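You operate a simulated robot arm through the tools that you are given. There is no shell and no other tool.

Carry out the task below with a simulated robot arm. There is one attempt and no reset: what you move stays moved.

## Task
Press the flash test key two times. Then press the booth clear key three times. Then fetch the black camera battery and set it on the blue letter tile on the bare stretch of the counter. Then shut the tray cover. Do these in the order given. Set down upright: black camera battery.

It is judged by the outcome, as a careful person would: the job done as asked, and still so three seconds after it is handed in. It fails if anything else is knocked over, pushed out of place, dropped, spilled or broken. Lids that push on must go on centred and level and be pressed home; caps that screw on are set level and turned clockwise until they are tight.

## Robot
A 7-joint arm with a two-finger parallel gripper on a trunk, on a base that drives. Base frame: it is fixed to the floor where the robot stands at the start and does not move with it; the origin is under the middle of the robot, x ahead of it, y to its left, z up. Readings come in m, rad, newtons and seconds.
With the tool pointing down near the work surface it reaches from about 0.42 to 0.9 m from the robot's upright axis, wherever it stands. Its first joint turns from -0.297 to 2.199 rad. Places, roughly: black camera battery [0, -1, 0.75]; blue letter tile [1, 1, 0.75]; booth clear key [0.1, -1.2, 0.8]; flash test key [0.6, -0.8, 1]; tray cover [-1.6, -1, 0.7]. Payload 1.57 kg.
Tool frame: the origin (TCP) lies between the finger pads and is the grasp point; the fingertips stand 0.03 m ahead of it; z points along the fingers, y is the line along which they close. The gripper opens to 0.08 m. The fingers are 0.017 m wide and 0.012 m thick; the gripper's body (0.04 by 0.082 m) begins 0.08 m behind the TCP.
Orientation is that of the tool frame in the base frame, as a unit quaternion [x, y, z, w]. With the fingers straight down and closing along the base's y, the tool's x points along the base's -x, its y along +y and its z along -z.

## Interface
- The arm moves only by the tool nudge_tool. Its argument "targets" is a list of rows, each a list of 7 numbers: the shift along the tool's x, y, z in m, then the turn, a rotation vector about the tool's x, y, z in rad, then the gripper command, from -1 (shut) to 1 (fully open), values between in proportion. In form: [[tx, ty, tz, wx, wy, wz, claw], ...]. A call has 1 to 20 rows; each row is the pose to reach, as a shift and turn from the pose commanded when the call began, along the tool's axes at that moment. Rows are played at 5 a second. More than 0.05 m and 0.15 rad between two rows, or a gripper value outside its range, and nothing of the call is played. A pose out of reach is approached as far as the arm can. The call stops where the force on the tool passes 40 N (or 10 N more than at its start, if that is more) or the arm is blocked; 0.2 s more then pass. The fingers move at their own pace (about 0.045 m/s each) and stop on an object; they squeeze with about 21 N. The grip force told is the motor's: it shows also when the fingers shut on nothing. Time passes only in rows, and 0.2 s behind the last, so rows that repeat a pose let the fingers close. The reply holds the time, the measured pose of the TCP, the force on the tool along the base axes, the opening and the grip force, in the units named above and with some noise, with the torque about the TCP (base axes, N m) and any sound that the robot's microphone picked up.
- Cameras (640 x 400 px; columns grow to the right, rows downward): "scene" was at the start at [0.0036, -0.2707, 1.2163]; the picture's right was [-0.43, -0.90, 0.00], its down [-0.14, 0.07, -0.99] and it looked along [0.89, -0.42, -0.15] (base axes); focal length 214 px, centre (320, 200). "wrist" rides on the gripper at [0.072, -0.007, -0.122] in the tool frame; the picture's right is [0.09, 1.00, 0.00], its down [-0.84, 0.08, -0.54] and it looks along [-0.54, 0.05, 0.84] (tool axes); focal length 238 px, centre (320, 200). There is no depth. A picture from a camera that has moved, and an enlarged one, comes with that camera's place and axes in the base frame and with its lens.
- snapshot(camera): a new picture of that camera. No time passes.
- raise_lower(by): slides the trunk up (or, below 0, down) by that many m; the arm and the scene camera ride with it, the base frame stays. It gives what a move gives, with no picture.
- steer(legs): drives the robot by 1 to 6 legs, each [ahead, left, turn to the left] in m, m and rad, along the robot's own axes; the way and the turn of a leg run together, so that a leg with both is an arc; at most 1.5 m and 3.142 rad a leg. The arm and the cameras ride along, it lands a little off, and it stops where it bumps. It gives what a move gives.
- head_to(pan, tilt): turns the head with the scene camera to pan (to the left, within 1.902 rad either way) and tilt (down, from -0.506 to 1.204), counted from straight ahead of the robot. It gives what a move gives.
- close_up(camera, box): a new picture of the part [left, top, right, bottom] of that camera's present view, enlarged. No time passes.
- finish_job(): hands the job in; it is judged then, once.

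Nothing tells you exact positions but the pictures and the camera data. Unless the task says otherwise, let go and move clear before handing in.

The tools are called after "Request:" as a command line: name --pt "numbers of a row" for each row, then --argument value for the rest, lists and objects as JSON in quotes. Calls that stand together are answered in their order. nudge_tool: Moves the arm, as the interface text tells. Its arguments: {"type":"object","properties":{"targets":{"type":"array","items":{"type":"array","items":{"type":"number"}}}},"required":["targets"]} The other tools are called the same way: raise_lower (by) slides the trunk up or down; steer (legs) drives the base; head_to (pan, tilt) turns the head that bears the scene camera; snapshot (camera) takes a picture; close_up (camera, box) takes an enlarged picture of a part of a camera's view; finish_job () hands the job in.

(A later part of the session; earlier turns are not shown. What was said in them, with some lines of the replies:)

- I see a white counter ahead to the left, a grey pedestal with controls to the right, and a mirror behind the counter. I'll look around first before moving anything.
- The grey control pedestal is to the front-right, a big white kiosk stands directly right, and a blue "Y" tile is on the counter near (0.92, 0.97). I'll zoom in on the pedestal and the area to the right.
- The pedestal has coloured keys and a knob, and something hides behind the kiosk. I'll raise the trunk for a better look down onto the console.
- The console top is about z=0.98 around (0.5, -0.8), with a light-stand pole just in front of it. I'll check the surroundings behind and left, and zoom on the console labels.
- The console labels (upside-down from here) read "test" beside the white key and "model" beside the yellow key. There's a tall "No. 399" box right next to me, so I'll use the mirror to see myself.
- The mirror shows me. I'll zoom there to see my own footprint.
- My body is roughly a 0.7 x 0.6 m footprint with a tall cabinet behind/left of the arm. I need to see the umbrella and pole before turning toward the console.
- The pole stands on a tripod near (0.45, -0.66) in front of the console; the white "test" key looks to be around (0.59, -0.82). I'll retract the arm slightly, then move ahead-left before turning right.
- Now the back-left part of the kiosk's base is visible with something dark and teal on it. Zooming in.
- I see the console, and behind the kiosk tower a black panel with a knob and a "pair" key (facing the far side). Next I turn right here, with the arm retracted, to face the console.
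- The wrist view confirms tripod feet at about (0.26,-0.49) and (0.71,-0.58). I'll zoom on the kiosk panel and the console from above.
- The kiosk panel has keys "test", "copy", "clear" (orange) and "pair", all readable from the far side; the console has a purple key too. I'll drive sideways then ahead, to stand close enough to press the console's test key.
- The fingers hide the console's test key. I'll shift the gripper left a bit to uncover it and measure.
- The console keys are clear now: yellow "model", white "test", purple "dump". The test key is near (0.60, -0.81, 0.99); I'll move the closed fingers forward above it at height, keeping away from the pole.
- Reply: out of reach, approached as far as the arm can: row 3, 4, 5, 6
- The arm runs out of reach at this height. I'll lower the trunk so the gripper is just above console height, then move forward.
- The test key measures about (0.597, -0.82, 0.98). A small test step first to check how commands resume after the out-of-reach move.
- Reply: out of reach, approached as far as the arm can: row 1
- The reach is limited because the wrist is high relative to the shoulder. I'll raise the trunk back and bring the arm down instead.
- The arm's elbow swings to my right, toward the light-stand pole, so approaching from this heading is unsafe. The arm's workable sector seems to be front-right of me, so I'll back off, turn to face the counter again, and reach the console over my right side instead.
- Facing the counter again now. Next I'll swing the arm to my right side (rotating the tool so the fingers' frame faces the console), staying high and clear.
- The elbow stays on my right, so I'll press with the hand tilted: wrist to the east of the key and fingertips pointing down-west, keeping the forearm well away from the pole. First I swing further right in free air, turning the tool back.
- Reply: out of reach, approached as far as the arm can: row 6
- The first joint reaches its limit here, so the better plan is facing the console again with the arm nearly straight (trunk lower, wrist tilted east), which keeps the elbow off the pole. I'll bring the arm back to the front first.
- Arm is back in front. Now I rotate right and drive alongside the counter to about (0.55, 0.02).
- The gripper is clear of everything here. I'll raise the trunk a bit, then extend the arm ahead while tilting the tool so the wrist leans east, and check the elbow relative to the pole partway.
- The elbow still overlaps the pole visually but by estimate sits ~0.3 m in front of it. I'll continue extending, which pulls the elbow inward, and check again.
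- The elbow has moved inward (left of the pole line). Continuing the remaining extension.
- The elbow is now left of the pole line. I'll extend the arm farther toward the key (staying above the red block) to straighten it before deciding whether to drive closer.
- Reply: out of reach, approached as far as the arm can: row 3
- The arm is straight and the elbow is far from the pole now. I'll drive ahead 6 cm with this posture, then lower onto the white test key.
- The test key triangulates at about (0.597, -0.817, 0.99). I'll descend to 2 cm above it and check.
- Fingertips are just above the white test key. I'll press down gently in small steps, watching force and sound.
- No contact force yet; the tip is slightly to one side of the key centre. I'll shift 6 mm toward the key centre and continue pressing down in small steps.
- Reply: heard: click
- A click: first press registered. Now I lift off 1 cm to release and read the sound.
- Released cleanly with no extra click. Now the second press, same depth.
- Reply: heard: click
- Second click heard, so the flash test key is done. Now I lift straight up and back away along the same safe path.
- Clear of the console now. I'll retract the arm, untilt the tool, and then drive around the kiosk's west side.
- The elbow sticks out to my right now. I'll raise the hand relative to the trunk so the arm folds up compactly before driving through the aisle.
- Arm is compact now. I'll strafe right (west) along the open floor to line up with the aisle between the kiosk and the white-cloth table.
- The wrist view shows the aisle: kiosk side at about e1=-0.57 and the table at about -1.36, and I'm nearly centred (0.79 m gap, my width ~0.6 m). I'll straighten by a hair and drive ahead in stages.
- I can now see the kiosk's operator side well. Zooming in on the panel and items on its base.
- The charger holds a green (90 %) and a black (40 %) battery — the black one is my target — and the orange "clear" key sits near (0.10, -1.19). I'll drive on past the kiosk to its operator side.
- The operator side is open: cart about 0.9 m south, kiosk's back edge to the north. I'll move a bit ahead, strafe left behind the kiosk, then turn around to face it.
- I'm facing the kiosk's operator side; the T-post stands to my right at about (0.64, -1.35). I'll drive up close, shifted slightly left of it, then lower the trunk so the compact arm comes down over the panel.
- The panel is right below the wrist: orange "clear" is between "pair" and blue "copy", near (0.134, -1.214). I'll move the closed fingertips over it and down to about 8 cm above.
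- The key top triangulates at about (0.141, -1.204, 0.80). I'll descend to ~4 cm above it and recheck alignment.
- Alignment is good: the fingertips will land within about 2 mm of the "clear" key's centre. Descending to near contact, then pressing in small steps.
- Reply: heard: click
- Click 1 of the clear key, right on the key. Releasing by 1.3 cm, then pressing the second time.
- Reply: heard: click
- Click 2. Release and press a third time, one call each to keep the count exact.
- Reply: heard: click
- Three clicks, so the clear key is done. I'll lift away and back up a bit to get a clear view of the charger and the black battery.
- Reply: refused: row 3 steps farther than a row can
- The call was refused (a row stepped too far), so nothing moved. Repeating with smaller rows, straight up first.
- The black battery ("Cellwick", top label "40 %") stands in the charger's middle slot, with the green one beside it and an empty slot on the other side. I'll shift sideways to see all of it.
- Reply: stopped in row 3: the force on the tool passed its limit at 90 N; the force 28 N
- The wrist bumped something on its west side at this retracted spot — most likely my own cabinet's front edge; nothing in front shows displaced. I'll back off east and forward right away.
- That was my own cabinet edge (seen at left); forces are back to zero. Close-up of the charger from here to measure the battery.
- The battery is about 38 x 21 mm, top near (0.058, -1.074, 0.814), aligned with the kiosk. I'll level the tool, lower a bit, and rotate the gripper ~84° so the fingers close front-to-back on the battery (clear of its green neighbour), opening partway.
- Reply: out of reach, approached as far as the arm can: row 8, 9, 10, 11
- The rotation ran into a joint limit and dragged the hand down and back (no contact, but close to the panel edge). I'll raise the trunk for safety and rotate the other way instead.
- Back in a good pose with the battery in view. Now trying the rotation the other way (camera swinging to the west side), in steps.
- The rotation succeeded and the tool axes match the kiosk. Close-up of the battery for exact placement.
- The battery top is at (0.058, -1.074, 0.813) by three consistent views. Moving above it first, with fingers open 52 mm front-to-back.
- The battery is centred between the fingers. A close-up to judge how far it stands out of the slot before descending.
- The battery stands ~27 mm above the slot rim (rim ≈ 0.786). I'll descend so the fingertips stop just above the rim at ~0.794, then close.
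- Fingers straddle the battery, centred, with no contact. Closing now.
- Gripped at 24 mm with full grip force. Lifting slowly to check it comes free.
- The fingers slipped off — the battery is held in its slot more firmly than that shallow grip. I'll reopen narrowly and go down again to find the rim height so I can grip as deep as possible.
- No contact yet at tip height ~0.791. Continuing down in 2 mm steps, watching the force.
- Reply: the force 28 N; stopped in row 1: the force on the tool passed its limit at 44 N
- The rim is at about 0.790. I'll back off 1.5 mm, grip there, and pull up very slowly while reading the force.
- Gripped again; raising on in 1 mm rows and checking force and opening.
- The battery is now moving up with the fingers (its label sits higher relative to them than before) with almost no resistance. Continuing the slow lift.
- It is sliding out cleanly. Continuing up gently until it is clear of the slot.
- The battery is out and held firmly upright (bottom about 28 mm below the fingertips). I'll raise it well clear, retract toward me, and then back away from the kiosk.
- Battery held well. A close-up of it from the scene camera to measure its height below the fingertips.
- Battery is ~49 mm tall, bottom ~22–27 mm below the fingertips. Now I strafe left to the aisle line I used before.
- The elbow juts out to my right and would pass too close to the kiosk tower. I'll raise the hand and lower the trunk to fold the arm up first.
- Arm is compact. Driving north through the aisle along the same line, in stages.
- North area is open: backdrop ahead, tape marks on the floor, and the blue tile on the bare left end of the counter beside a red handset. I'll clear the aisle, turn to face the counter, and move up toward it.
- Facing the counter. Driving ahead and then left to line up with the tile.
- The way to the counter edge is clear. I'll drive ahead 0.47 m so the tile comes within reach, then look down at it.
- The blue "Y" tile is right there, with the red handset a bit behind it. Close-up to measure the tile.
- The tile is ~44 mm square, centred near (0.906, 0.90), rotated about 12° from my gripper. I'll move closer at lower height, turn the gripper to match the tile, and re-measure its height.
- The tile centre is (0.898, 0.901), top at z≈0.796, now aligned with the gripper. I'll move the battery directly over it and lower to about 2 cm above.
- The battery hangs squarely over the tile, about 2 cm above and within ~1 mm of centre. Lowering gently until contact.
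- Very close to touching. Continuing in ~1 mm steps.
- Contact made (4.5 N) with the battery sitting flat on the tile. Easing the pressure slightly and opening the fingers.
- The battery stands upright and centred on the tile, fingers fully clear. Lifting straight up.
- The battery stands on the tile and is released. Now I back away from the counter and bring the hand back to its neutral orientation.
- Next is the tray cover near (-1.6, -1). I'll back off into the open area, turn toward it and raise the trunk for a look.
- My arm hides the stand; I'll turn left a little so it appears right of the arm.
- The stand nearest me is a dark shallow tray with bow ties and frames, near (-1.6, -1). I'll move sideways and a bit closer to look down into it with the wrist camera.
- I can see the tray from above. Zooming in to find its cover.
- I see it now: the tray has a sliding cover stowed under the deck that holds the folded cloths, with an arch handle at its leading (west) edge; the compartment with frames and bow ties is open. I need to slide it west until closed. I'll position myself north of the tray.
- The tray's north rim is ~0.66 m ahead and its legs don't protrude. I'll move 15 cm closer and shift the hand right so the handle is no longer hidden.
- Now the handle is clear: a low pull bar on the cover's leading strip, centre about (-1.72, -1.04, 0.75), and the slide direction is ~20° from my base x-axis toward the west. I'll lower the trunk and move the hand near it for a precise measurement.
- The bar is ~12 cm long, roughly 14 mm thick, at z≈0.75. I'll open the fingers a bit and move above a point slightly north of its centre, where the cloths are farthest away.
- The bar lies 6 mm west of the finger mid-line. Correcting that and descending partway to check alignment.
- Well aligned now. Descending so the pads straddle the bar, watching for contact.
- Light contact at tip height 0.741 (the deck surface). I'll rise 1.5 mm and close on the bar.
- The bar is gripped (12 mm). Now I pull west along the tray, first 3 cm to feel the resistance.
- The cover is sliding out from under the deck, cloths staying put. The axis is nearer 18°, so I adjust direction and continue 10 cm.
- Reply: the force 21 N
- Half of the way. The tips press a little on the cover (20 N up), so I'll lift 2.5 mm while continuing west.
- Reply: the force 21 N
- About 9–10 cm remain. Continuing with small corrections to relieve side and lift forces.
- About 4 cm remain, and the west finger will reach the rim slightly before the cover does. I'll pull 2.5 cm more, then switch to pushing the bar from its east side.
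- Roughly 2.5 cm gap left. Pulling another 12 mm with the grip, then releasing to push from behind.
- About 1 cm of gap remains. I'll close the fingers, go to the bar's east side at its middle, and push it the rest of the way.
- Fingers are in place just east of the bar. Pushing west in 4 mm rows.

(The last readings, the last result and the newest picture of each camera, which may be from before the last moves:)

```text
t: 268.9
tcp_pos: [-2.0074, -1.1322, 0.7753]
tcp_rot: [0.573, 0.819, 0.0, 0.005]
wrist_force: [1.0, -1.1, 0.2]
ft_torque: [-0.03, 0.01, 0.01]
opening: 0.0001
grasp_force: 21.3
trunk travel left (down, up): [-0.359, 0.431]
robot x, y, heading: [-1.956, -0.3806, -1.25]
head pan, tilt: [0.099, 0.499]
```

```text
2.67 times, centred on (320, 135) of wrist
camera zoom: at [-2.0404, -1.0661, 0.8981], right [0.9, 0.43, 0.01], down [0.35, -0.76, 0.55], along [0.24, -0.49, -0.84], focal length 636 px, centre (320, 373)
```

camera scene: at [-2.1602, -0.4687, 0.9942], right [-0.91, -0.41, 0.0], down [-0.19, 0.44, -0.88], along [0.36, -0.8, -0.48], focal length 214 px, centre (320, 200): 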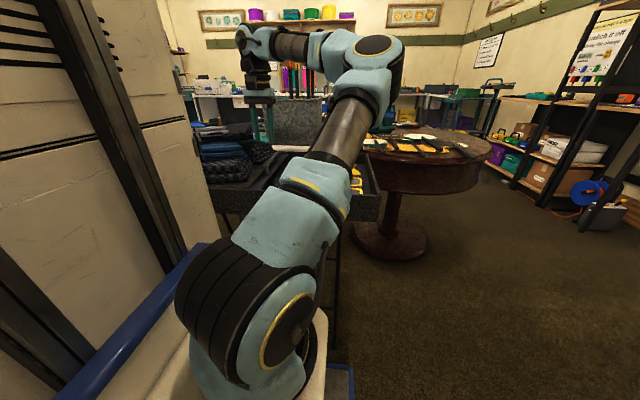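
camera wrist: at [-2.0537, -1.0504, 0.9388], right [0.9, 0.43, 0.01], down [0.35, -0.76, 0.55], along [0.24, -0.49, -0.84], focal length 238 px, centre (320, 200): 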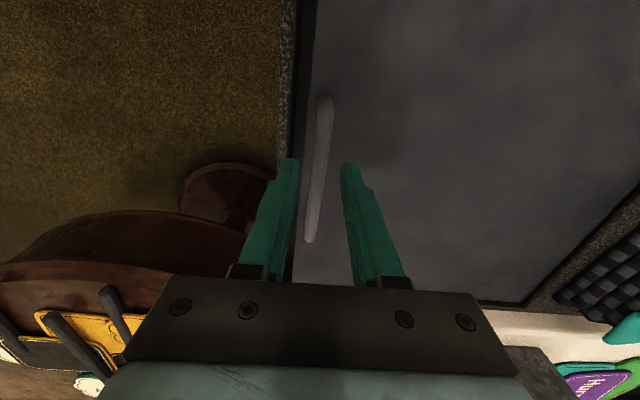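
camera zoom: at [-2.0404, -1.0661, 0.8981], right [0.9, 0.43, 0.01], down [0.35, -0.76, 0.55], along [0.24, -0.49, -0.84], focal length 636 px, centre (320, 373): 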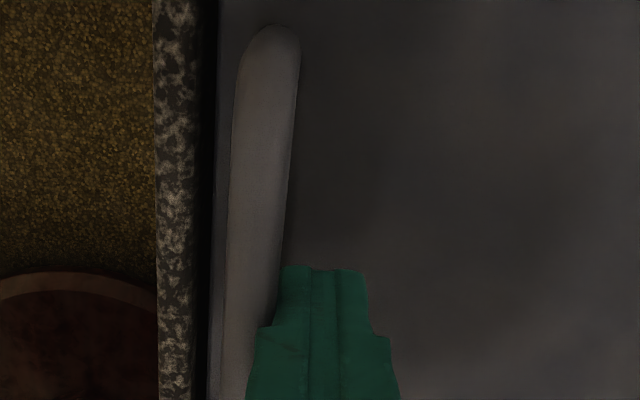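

The gap is now just a few millimetres. Continuing until it meets its stop.

Request:
nudge_tool --pt "0 -0.002 0 0 0 0 -1" --pt "0 -0.004 0 0 0 0 -1" --pt "0 -0.006 0 0 0 0 -1" --pt "0 -0.008 0 0 0 0 -1"

Request:
close_up --camera "wrist" --box '[220, 60, 420, 210]'

```text
t: 269.9
tcp_pos: [-2.0112, -1.1339, 0.7775]
tcp_rot: [0.571, 0.821, 0.003, 0.006]
wrist_force: [34.8, 19.7, -3.1]
ft_torque: [0.15, -0.32, -0.36]
opening: 0.0003
grasp_force: 21.7
trunk travel left (down, up): [-0.359, 0.431]
robot x, y, heading: [-1.9516, -0.3872, -1.252]
head pan, tilt: [0.099, 0.499]
```

```text
2.67 times, centred on (320, 135) of wrist
camera zoom: at [-2.0438, -1.0677, 0.8983], right [0.9, 0.43, 0.01], down [0.36, -0.76, 0.55], along [0.25, -0.49, -0.84], focal length 636 px, centre (320, 373)
```

zoom: 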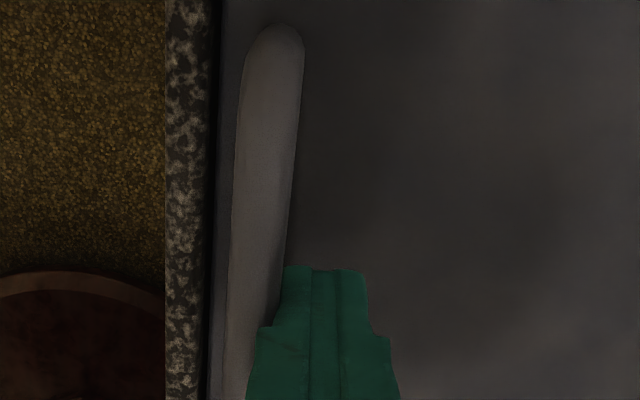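

Firm stop reached (about 40 N) — the cover is against the rim. Backing off east, lifting, and looking at the whole tray.

Request:
nudge_tool --pt "0 0.01 0 0 0 0 -1" --pt "0 0.018 0 0 0 0 -1" --pt "0 0.018 -0.03 0 0 0 -1" --pt "0 0.018 -0.07 0 0 0 -1" --pt "0.02 0.018 -0.11 0 0 0 -1" --pt "0.05 0.018 -0.15 0 0 0 -1" --pt "0.08 0.018 -0.18 0 0 0 -1"

Request:
snapshot --camera "wrist"

Request:
close_up --camera "wrist" --box '[220, 30, 540, 230]'

```text
t: 271.5
tcp_pos: [-2.0275, -1.0534, 0.9552]
tcp_rot: [0.573, 0.82, 0.001, 0.006]
wrist_force: [0.0, 0.1, -1.5]
ft_torque: [-0.01, 0.0, 0.0]
opening: 0.0
grasp_force: 21.1
trunk travel left (down, up): [-0.359, 0.431]
robot x, y, heading: [-1.9539, -0.3906, -1.247]
head pan, tilt: [0.099, 0.499]
```

```text
taken
camera wrist: at [-2.0598, -0.9871, 1.0767], right [0.9, 0.43, 0.01], down [0.35, -0.76, 0.55], along [0.24, -0.49, -0.84], focal length 238 px, centre (320, 200)
```

wrist: 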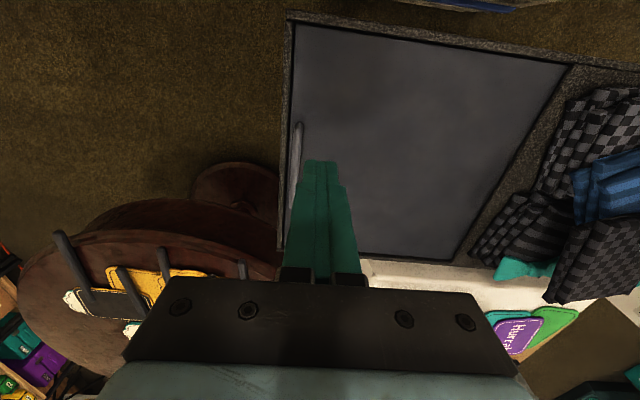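

```text
2.00 times, centred on (380, 130) of wrist
camera zoom: at [-2.0598, -0.9871, 1.0767], right [0.9, 0.43, 0.01], down [0.35, -0.76, 0.55], along [0.24, -0.49, -0.84], focal length 477 px, centre (200, 340)
```

zoom: 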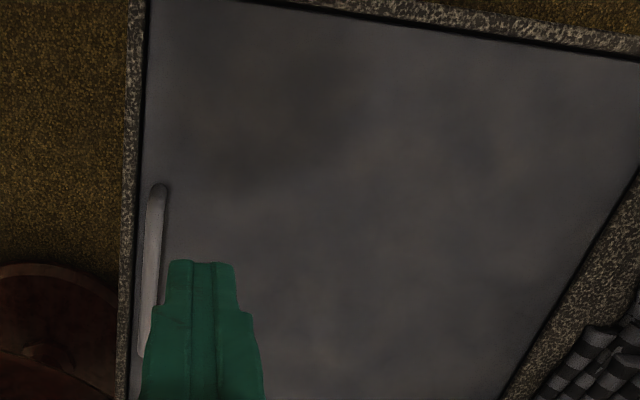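

The cover is fully shut over the compartment, and the cloths are undisturbed. I'll move clear and take a final look at the tray and at the battery on its tile.

Request:
steer --legs '[[-0.4, 0, 0]]'

Request:
snapshot --camera "wrist"

Request:
nudge_tool --pt "0.03 0.03 -0.03 0 0 0 -1" --pt "0.05 0.06 -0.06 0 0 0 -1" --pt "0.07 0.08 -0.09 0 0 0 -1" --pt "0.09 0.1 -0.12 0 0 0 -1"

Request:
steer --legs '[[0, 0, 1.55]]'

Request:
head_to --pan -0.1 --tilt 0.2

Request:
snapshot --camera "scene"

```text
t: 273.9
tcp_pos: [-2.1525, -0.6736, 0.9543]
tcp_rot: [0.573, 0.82, 0.001, 0.005]
wrist_force: [-0.5, -0.8, 0.6]
ft_torque: [0.05, -0.02, 0.0]
opening: 0.0
grasp_force: 21.0
trunk travel left (down, up): [-0.359, 0.431]
robot x, y, heading: [-2.0806, -0.0085, -1.249]
head pan, tilt: [0.099, 0.499]
```

```text
taken
camera wrist: at [-2.185, -0.6091, 1.0765], right [0.9, 0.43, 0.01], down [0.36, -0.76, 0.55], along [0.24, -0.49, -0.84], focal length 238 px, centre (320, 200)
```

wrist: 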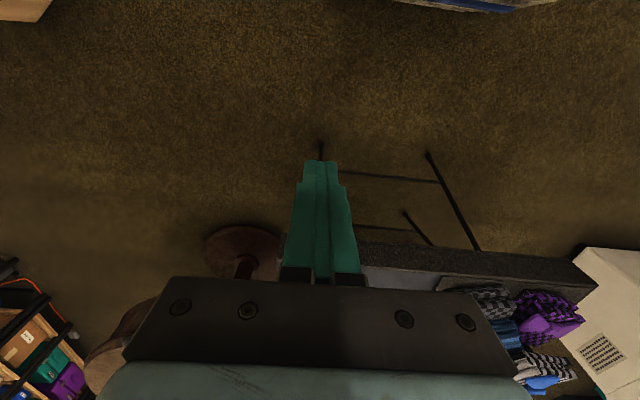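

```text
refused: row 1 steps farther than a row can; nothing moved
```

```text
t: 278.1
tcp_pos: [-1.4175, -0.0989, 0.9549]
tcp_rot: [-0.164, 0.986, 0.004, 0.003]
wrist_force: [0.6, 0.0, -0.4]
ft_torque: [0.03, 0.03, 0.03]
opening: 0.0001
grasp_force: 21.1
trunk travel left (down, up): [-0.359, 0.431]
robot x, y, heading: [-2.0805, -0.006, 0.297]
head pan, tilt: [0.099, 0.499]
```

```text
t: 278.9
tcp_pos: [-1.4154, -0.0976, 0.9546]
tcp_rot: [-0.165, 0.986, 0.004, 0.003]
wrist_force: [-0.2, -0.1, 0.6]
ft_torque: [-0.02, 0.01, 0.01]
opening: 0.0
grasp_force: 21.3
trunk travel left (down, up): [-0.359, 0.431]
robot x, y, heading: [-2.0809, -0.0094, 0.299]
head pan, tilt: [-0.099, 0.201]
```

```text
taken
camera scene: at [-1.9967, -0.2357, 1.0218], right [0.2, -0.98, 0.0], down [-0.2, -0.04, -0.98], along [0.96, 0.2, -0.2], focal length 214 px, centre (320, 200)
```

scene: 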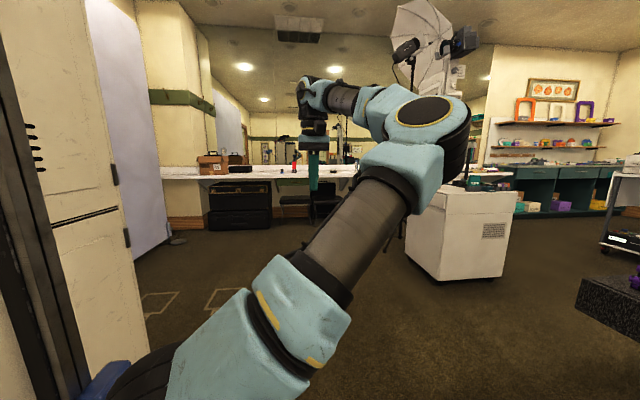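

Request:
close_up --camera "scene" --box '[225, 130, 305, 190]'

Request:
close_up --camera "scene" --box '[255, 145, 295, 180]'

Request:
head_to --pan -1.4 --tilt 0.4

Request:
snapshot --camera "scene"

```text
6.67 times, centred on (265, 160) of scene
camera zoom: at [-1.9967, -0.2357, 1.0218], right [0.2, -0.98, 0.0], down [-0.2, -0.04, -0.98], along [0.96, 0.2, -0.2], focal length 1430 px, centre (687, 467)
```

zoom: 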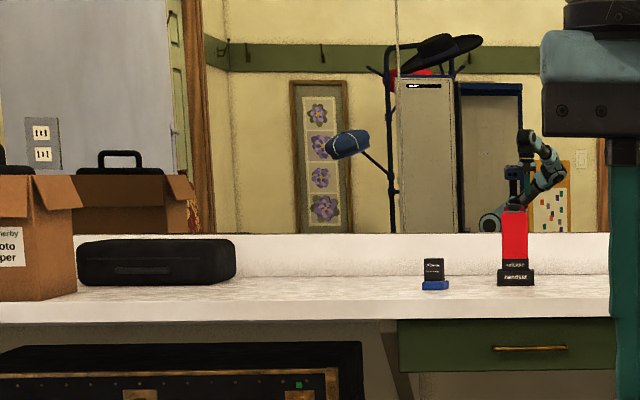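

```text
11.43 times, centred on (275, 162) of scene
camera zoom: at [-1.9967, -0.2357, 1.0218], right [0.2, -0.98, 0.0], down [-0.2, -0.04, -0.98], along [0.96, 0.2, -0.2], focal length 2451 px, centre (834, 629)
```

zoom: 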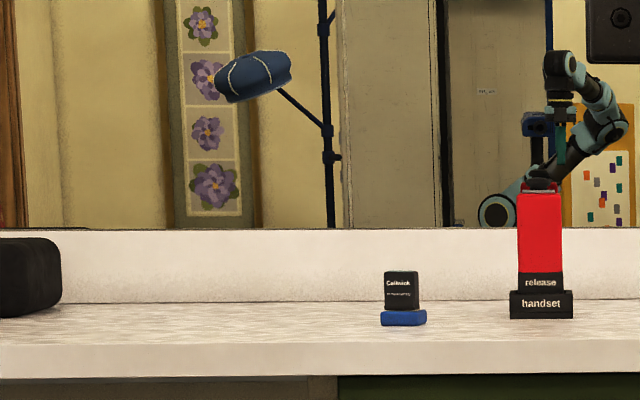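

```text
t: 280.4
tcp_pos: [-1.4152, -0.0975, 0.9545]
tcp_rot: [-0.164, 0.986, 0.003, 0.003]
wrist_force: [0.1, -0.1, -0.5]
ft_torque: [0.01, 0.01, 0.0]
opening: 0.0003
grasp_force: 21.1
trunk travel left (down, up): [-0.359, 0.431]
robot x, y, heading: [-2.0782, -0.0125, 0.301]
head pan, tilt: [-1.4, 0.4]
```

```text
taken
camera scene: at [-2.0459, -0.3368, 1.0034], right [-0.89, -0.45, 0.0], down [-0.18, 0.35, -0.92], along [0.42, -0.82, -0.39], focal length 214 px, centre (320, 200)
```

scene: 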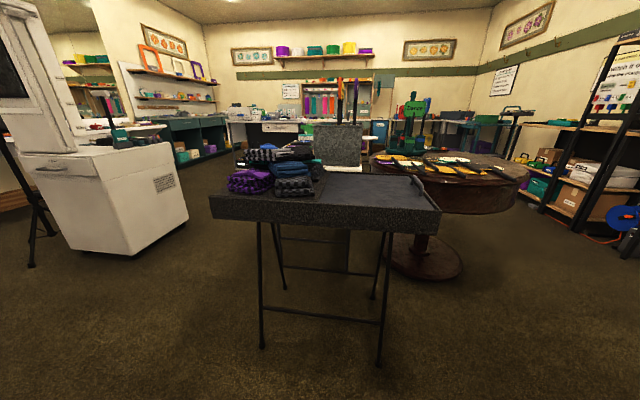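

The battery stands upright on the blue tile and the tray looks shut. One last close-up of the tray cover before handing in.

Request:
close_up --camera "scene" --box '[200, 130, 460, 240]'

```text
2.46 times, centred on (330, 185) of scene
camera zoom: at [-2.0459, -0.3368, 1.0034], right [-0.89, -0.45, 0.0], down [-0.18, 0.35, -0.92], along [0.42, -0.82, -0.39], focal length 528 px, centre (295, 237)
```

zoom: 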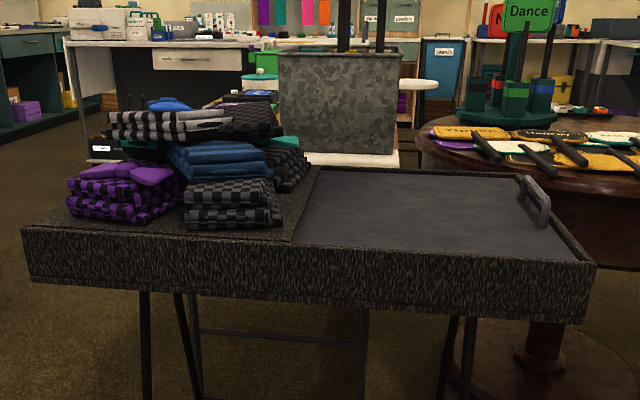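

The cover is fully across the compartment, the cloths are still in place, and the battery is upright on the tile. The test key was pressed twice and the clear key three times. The gripper is empty and well clear of everything, so I'm handing in.

Request:
finish_job

```text
The job is handed in.
```

The whole job is done in the order you gave, and I've handed it in.

- **Flash test key:** pressed twice, with a click heard each time.
- **Booth clear key:** pressed three times, with a click heard each time.
- **Black camera battery:** taken out of the charger's middle slot and set upright on the blue "Y" tile. It was still standing there when I checked from across the room before handing in.
- **Tray cover:** slid across the compartment until it hit its stop. The folded cloths beside it stayed where they were.

- **Bump at the kiosk:** while I was lining up for the battery, my hand hit something and registered about 90 N. It looked like the front edge of my own cabinet. I backed off and saw nothing moved.
- **First grip on the battery:** it slipped off and left the battery in its slot. While finding the depth for the second grip, the fingers pressed on the charger rim with about 44 N. The second grip held.

Nothing else was knocked over or pushed out of place that I could see.
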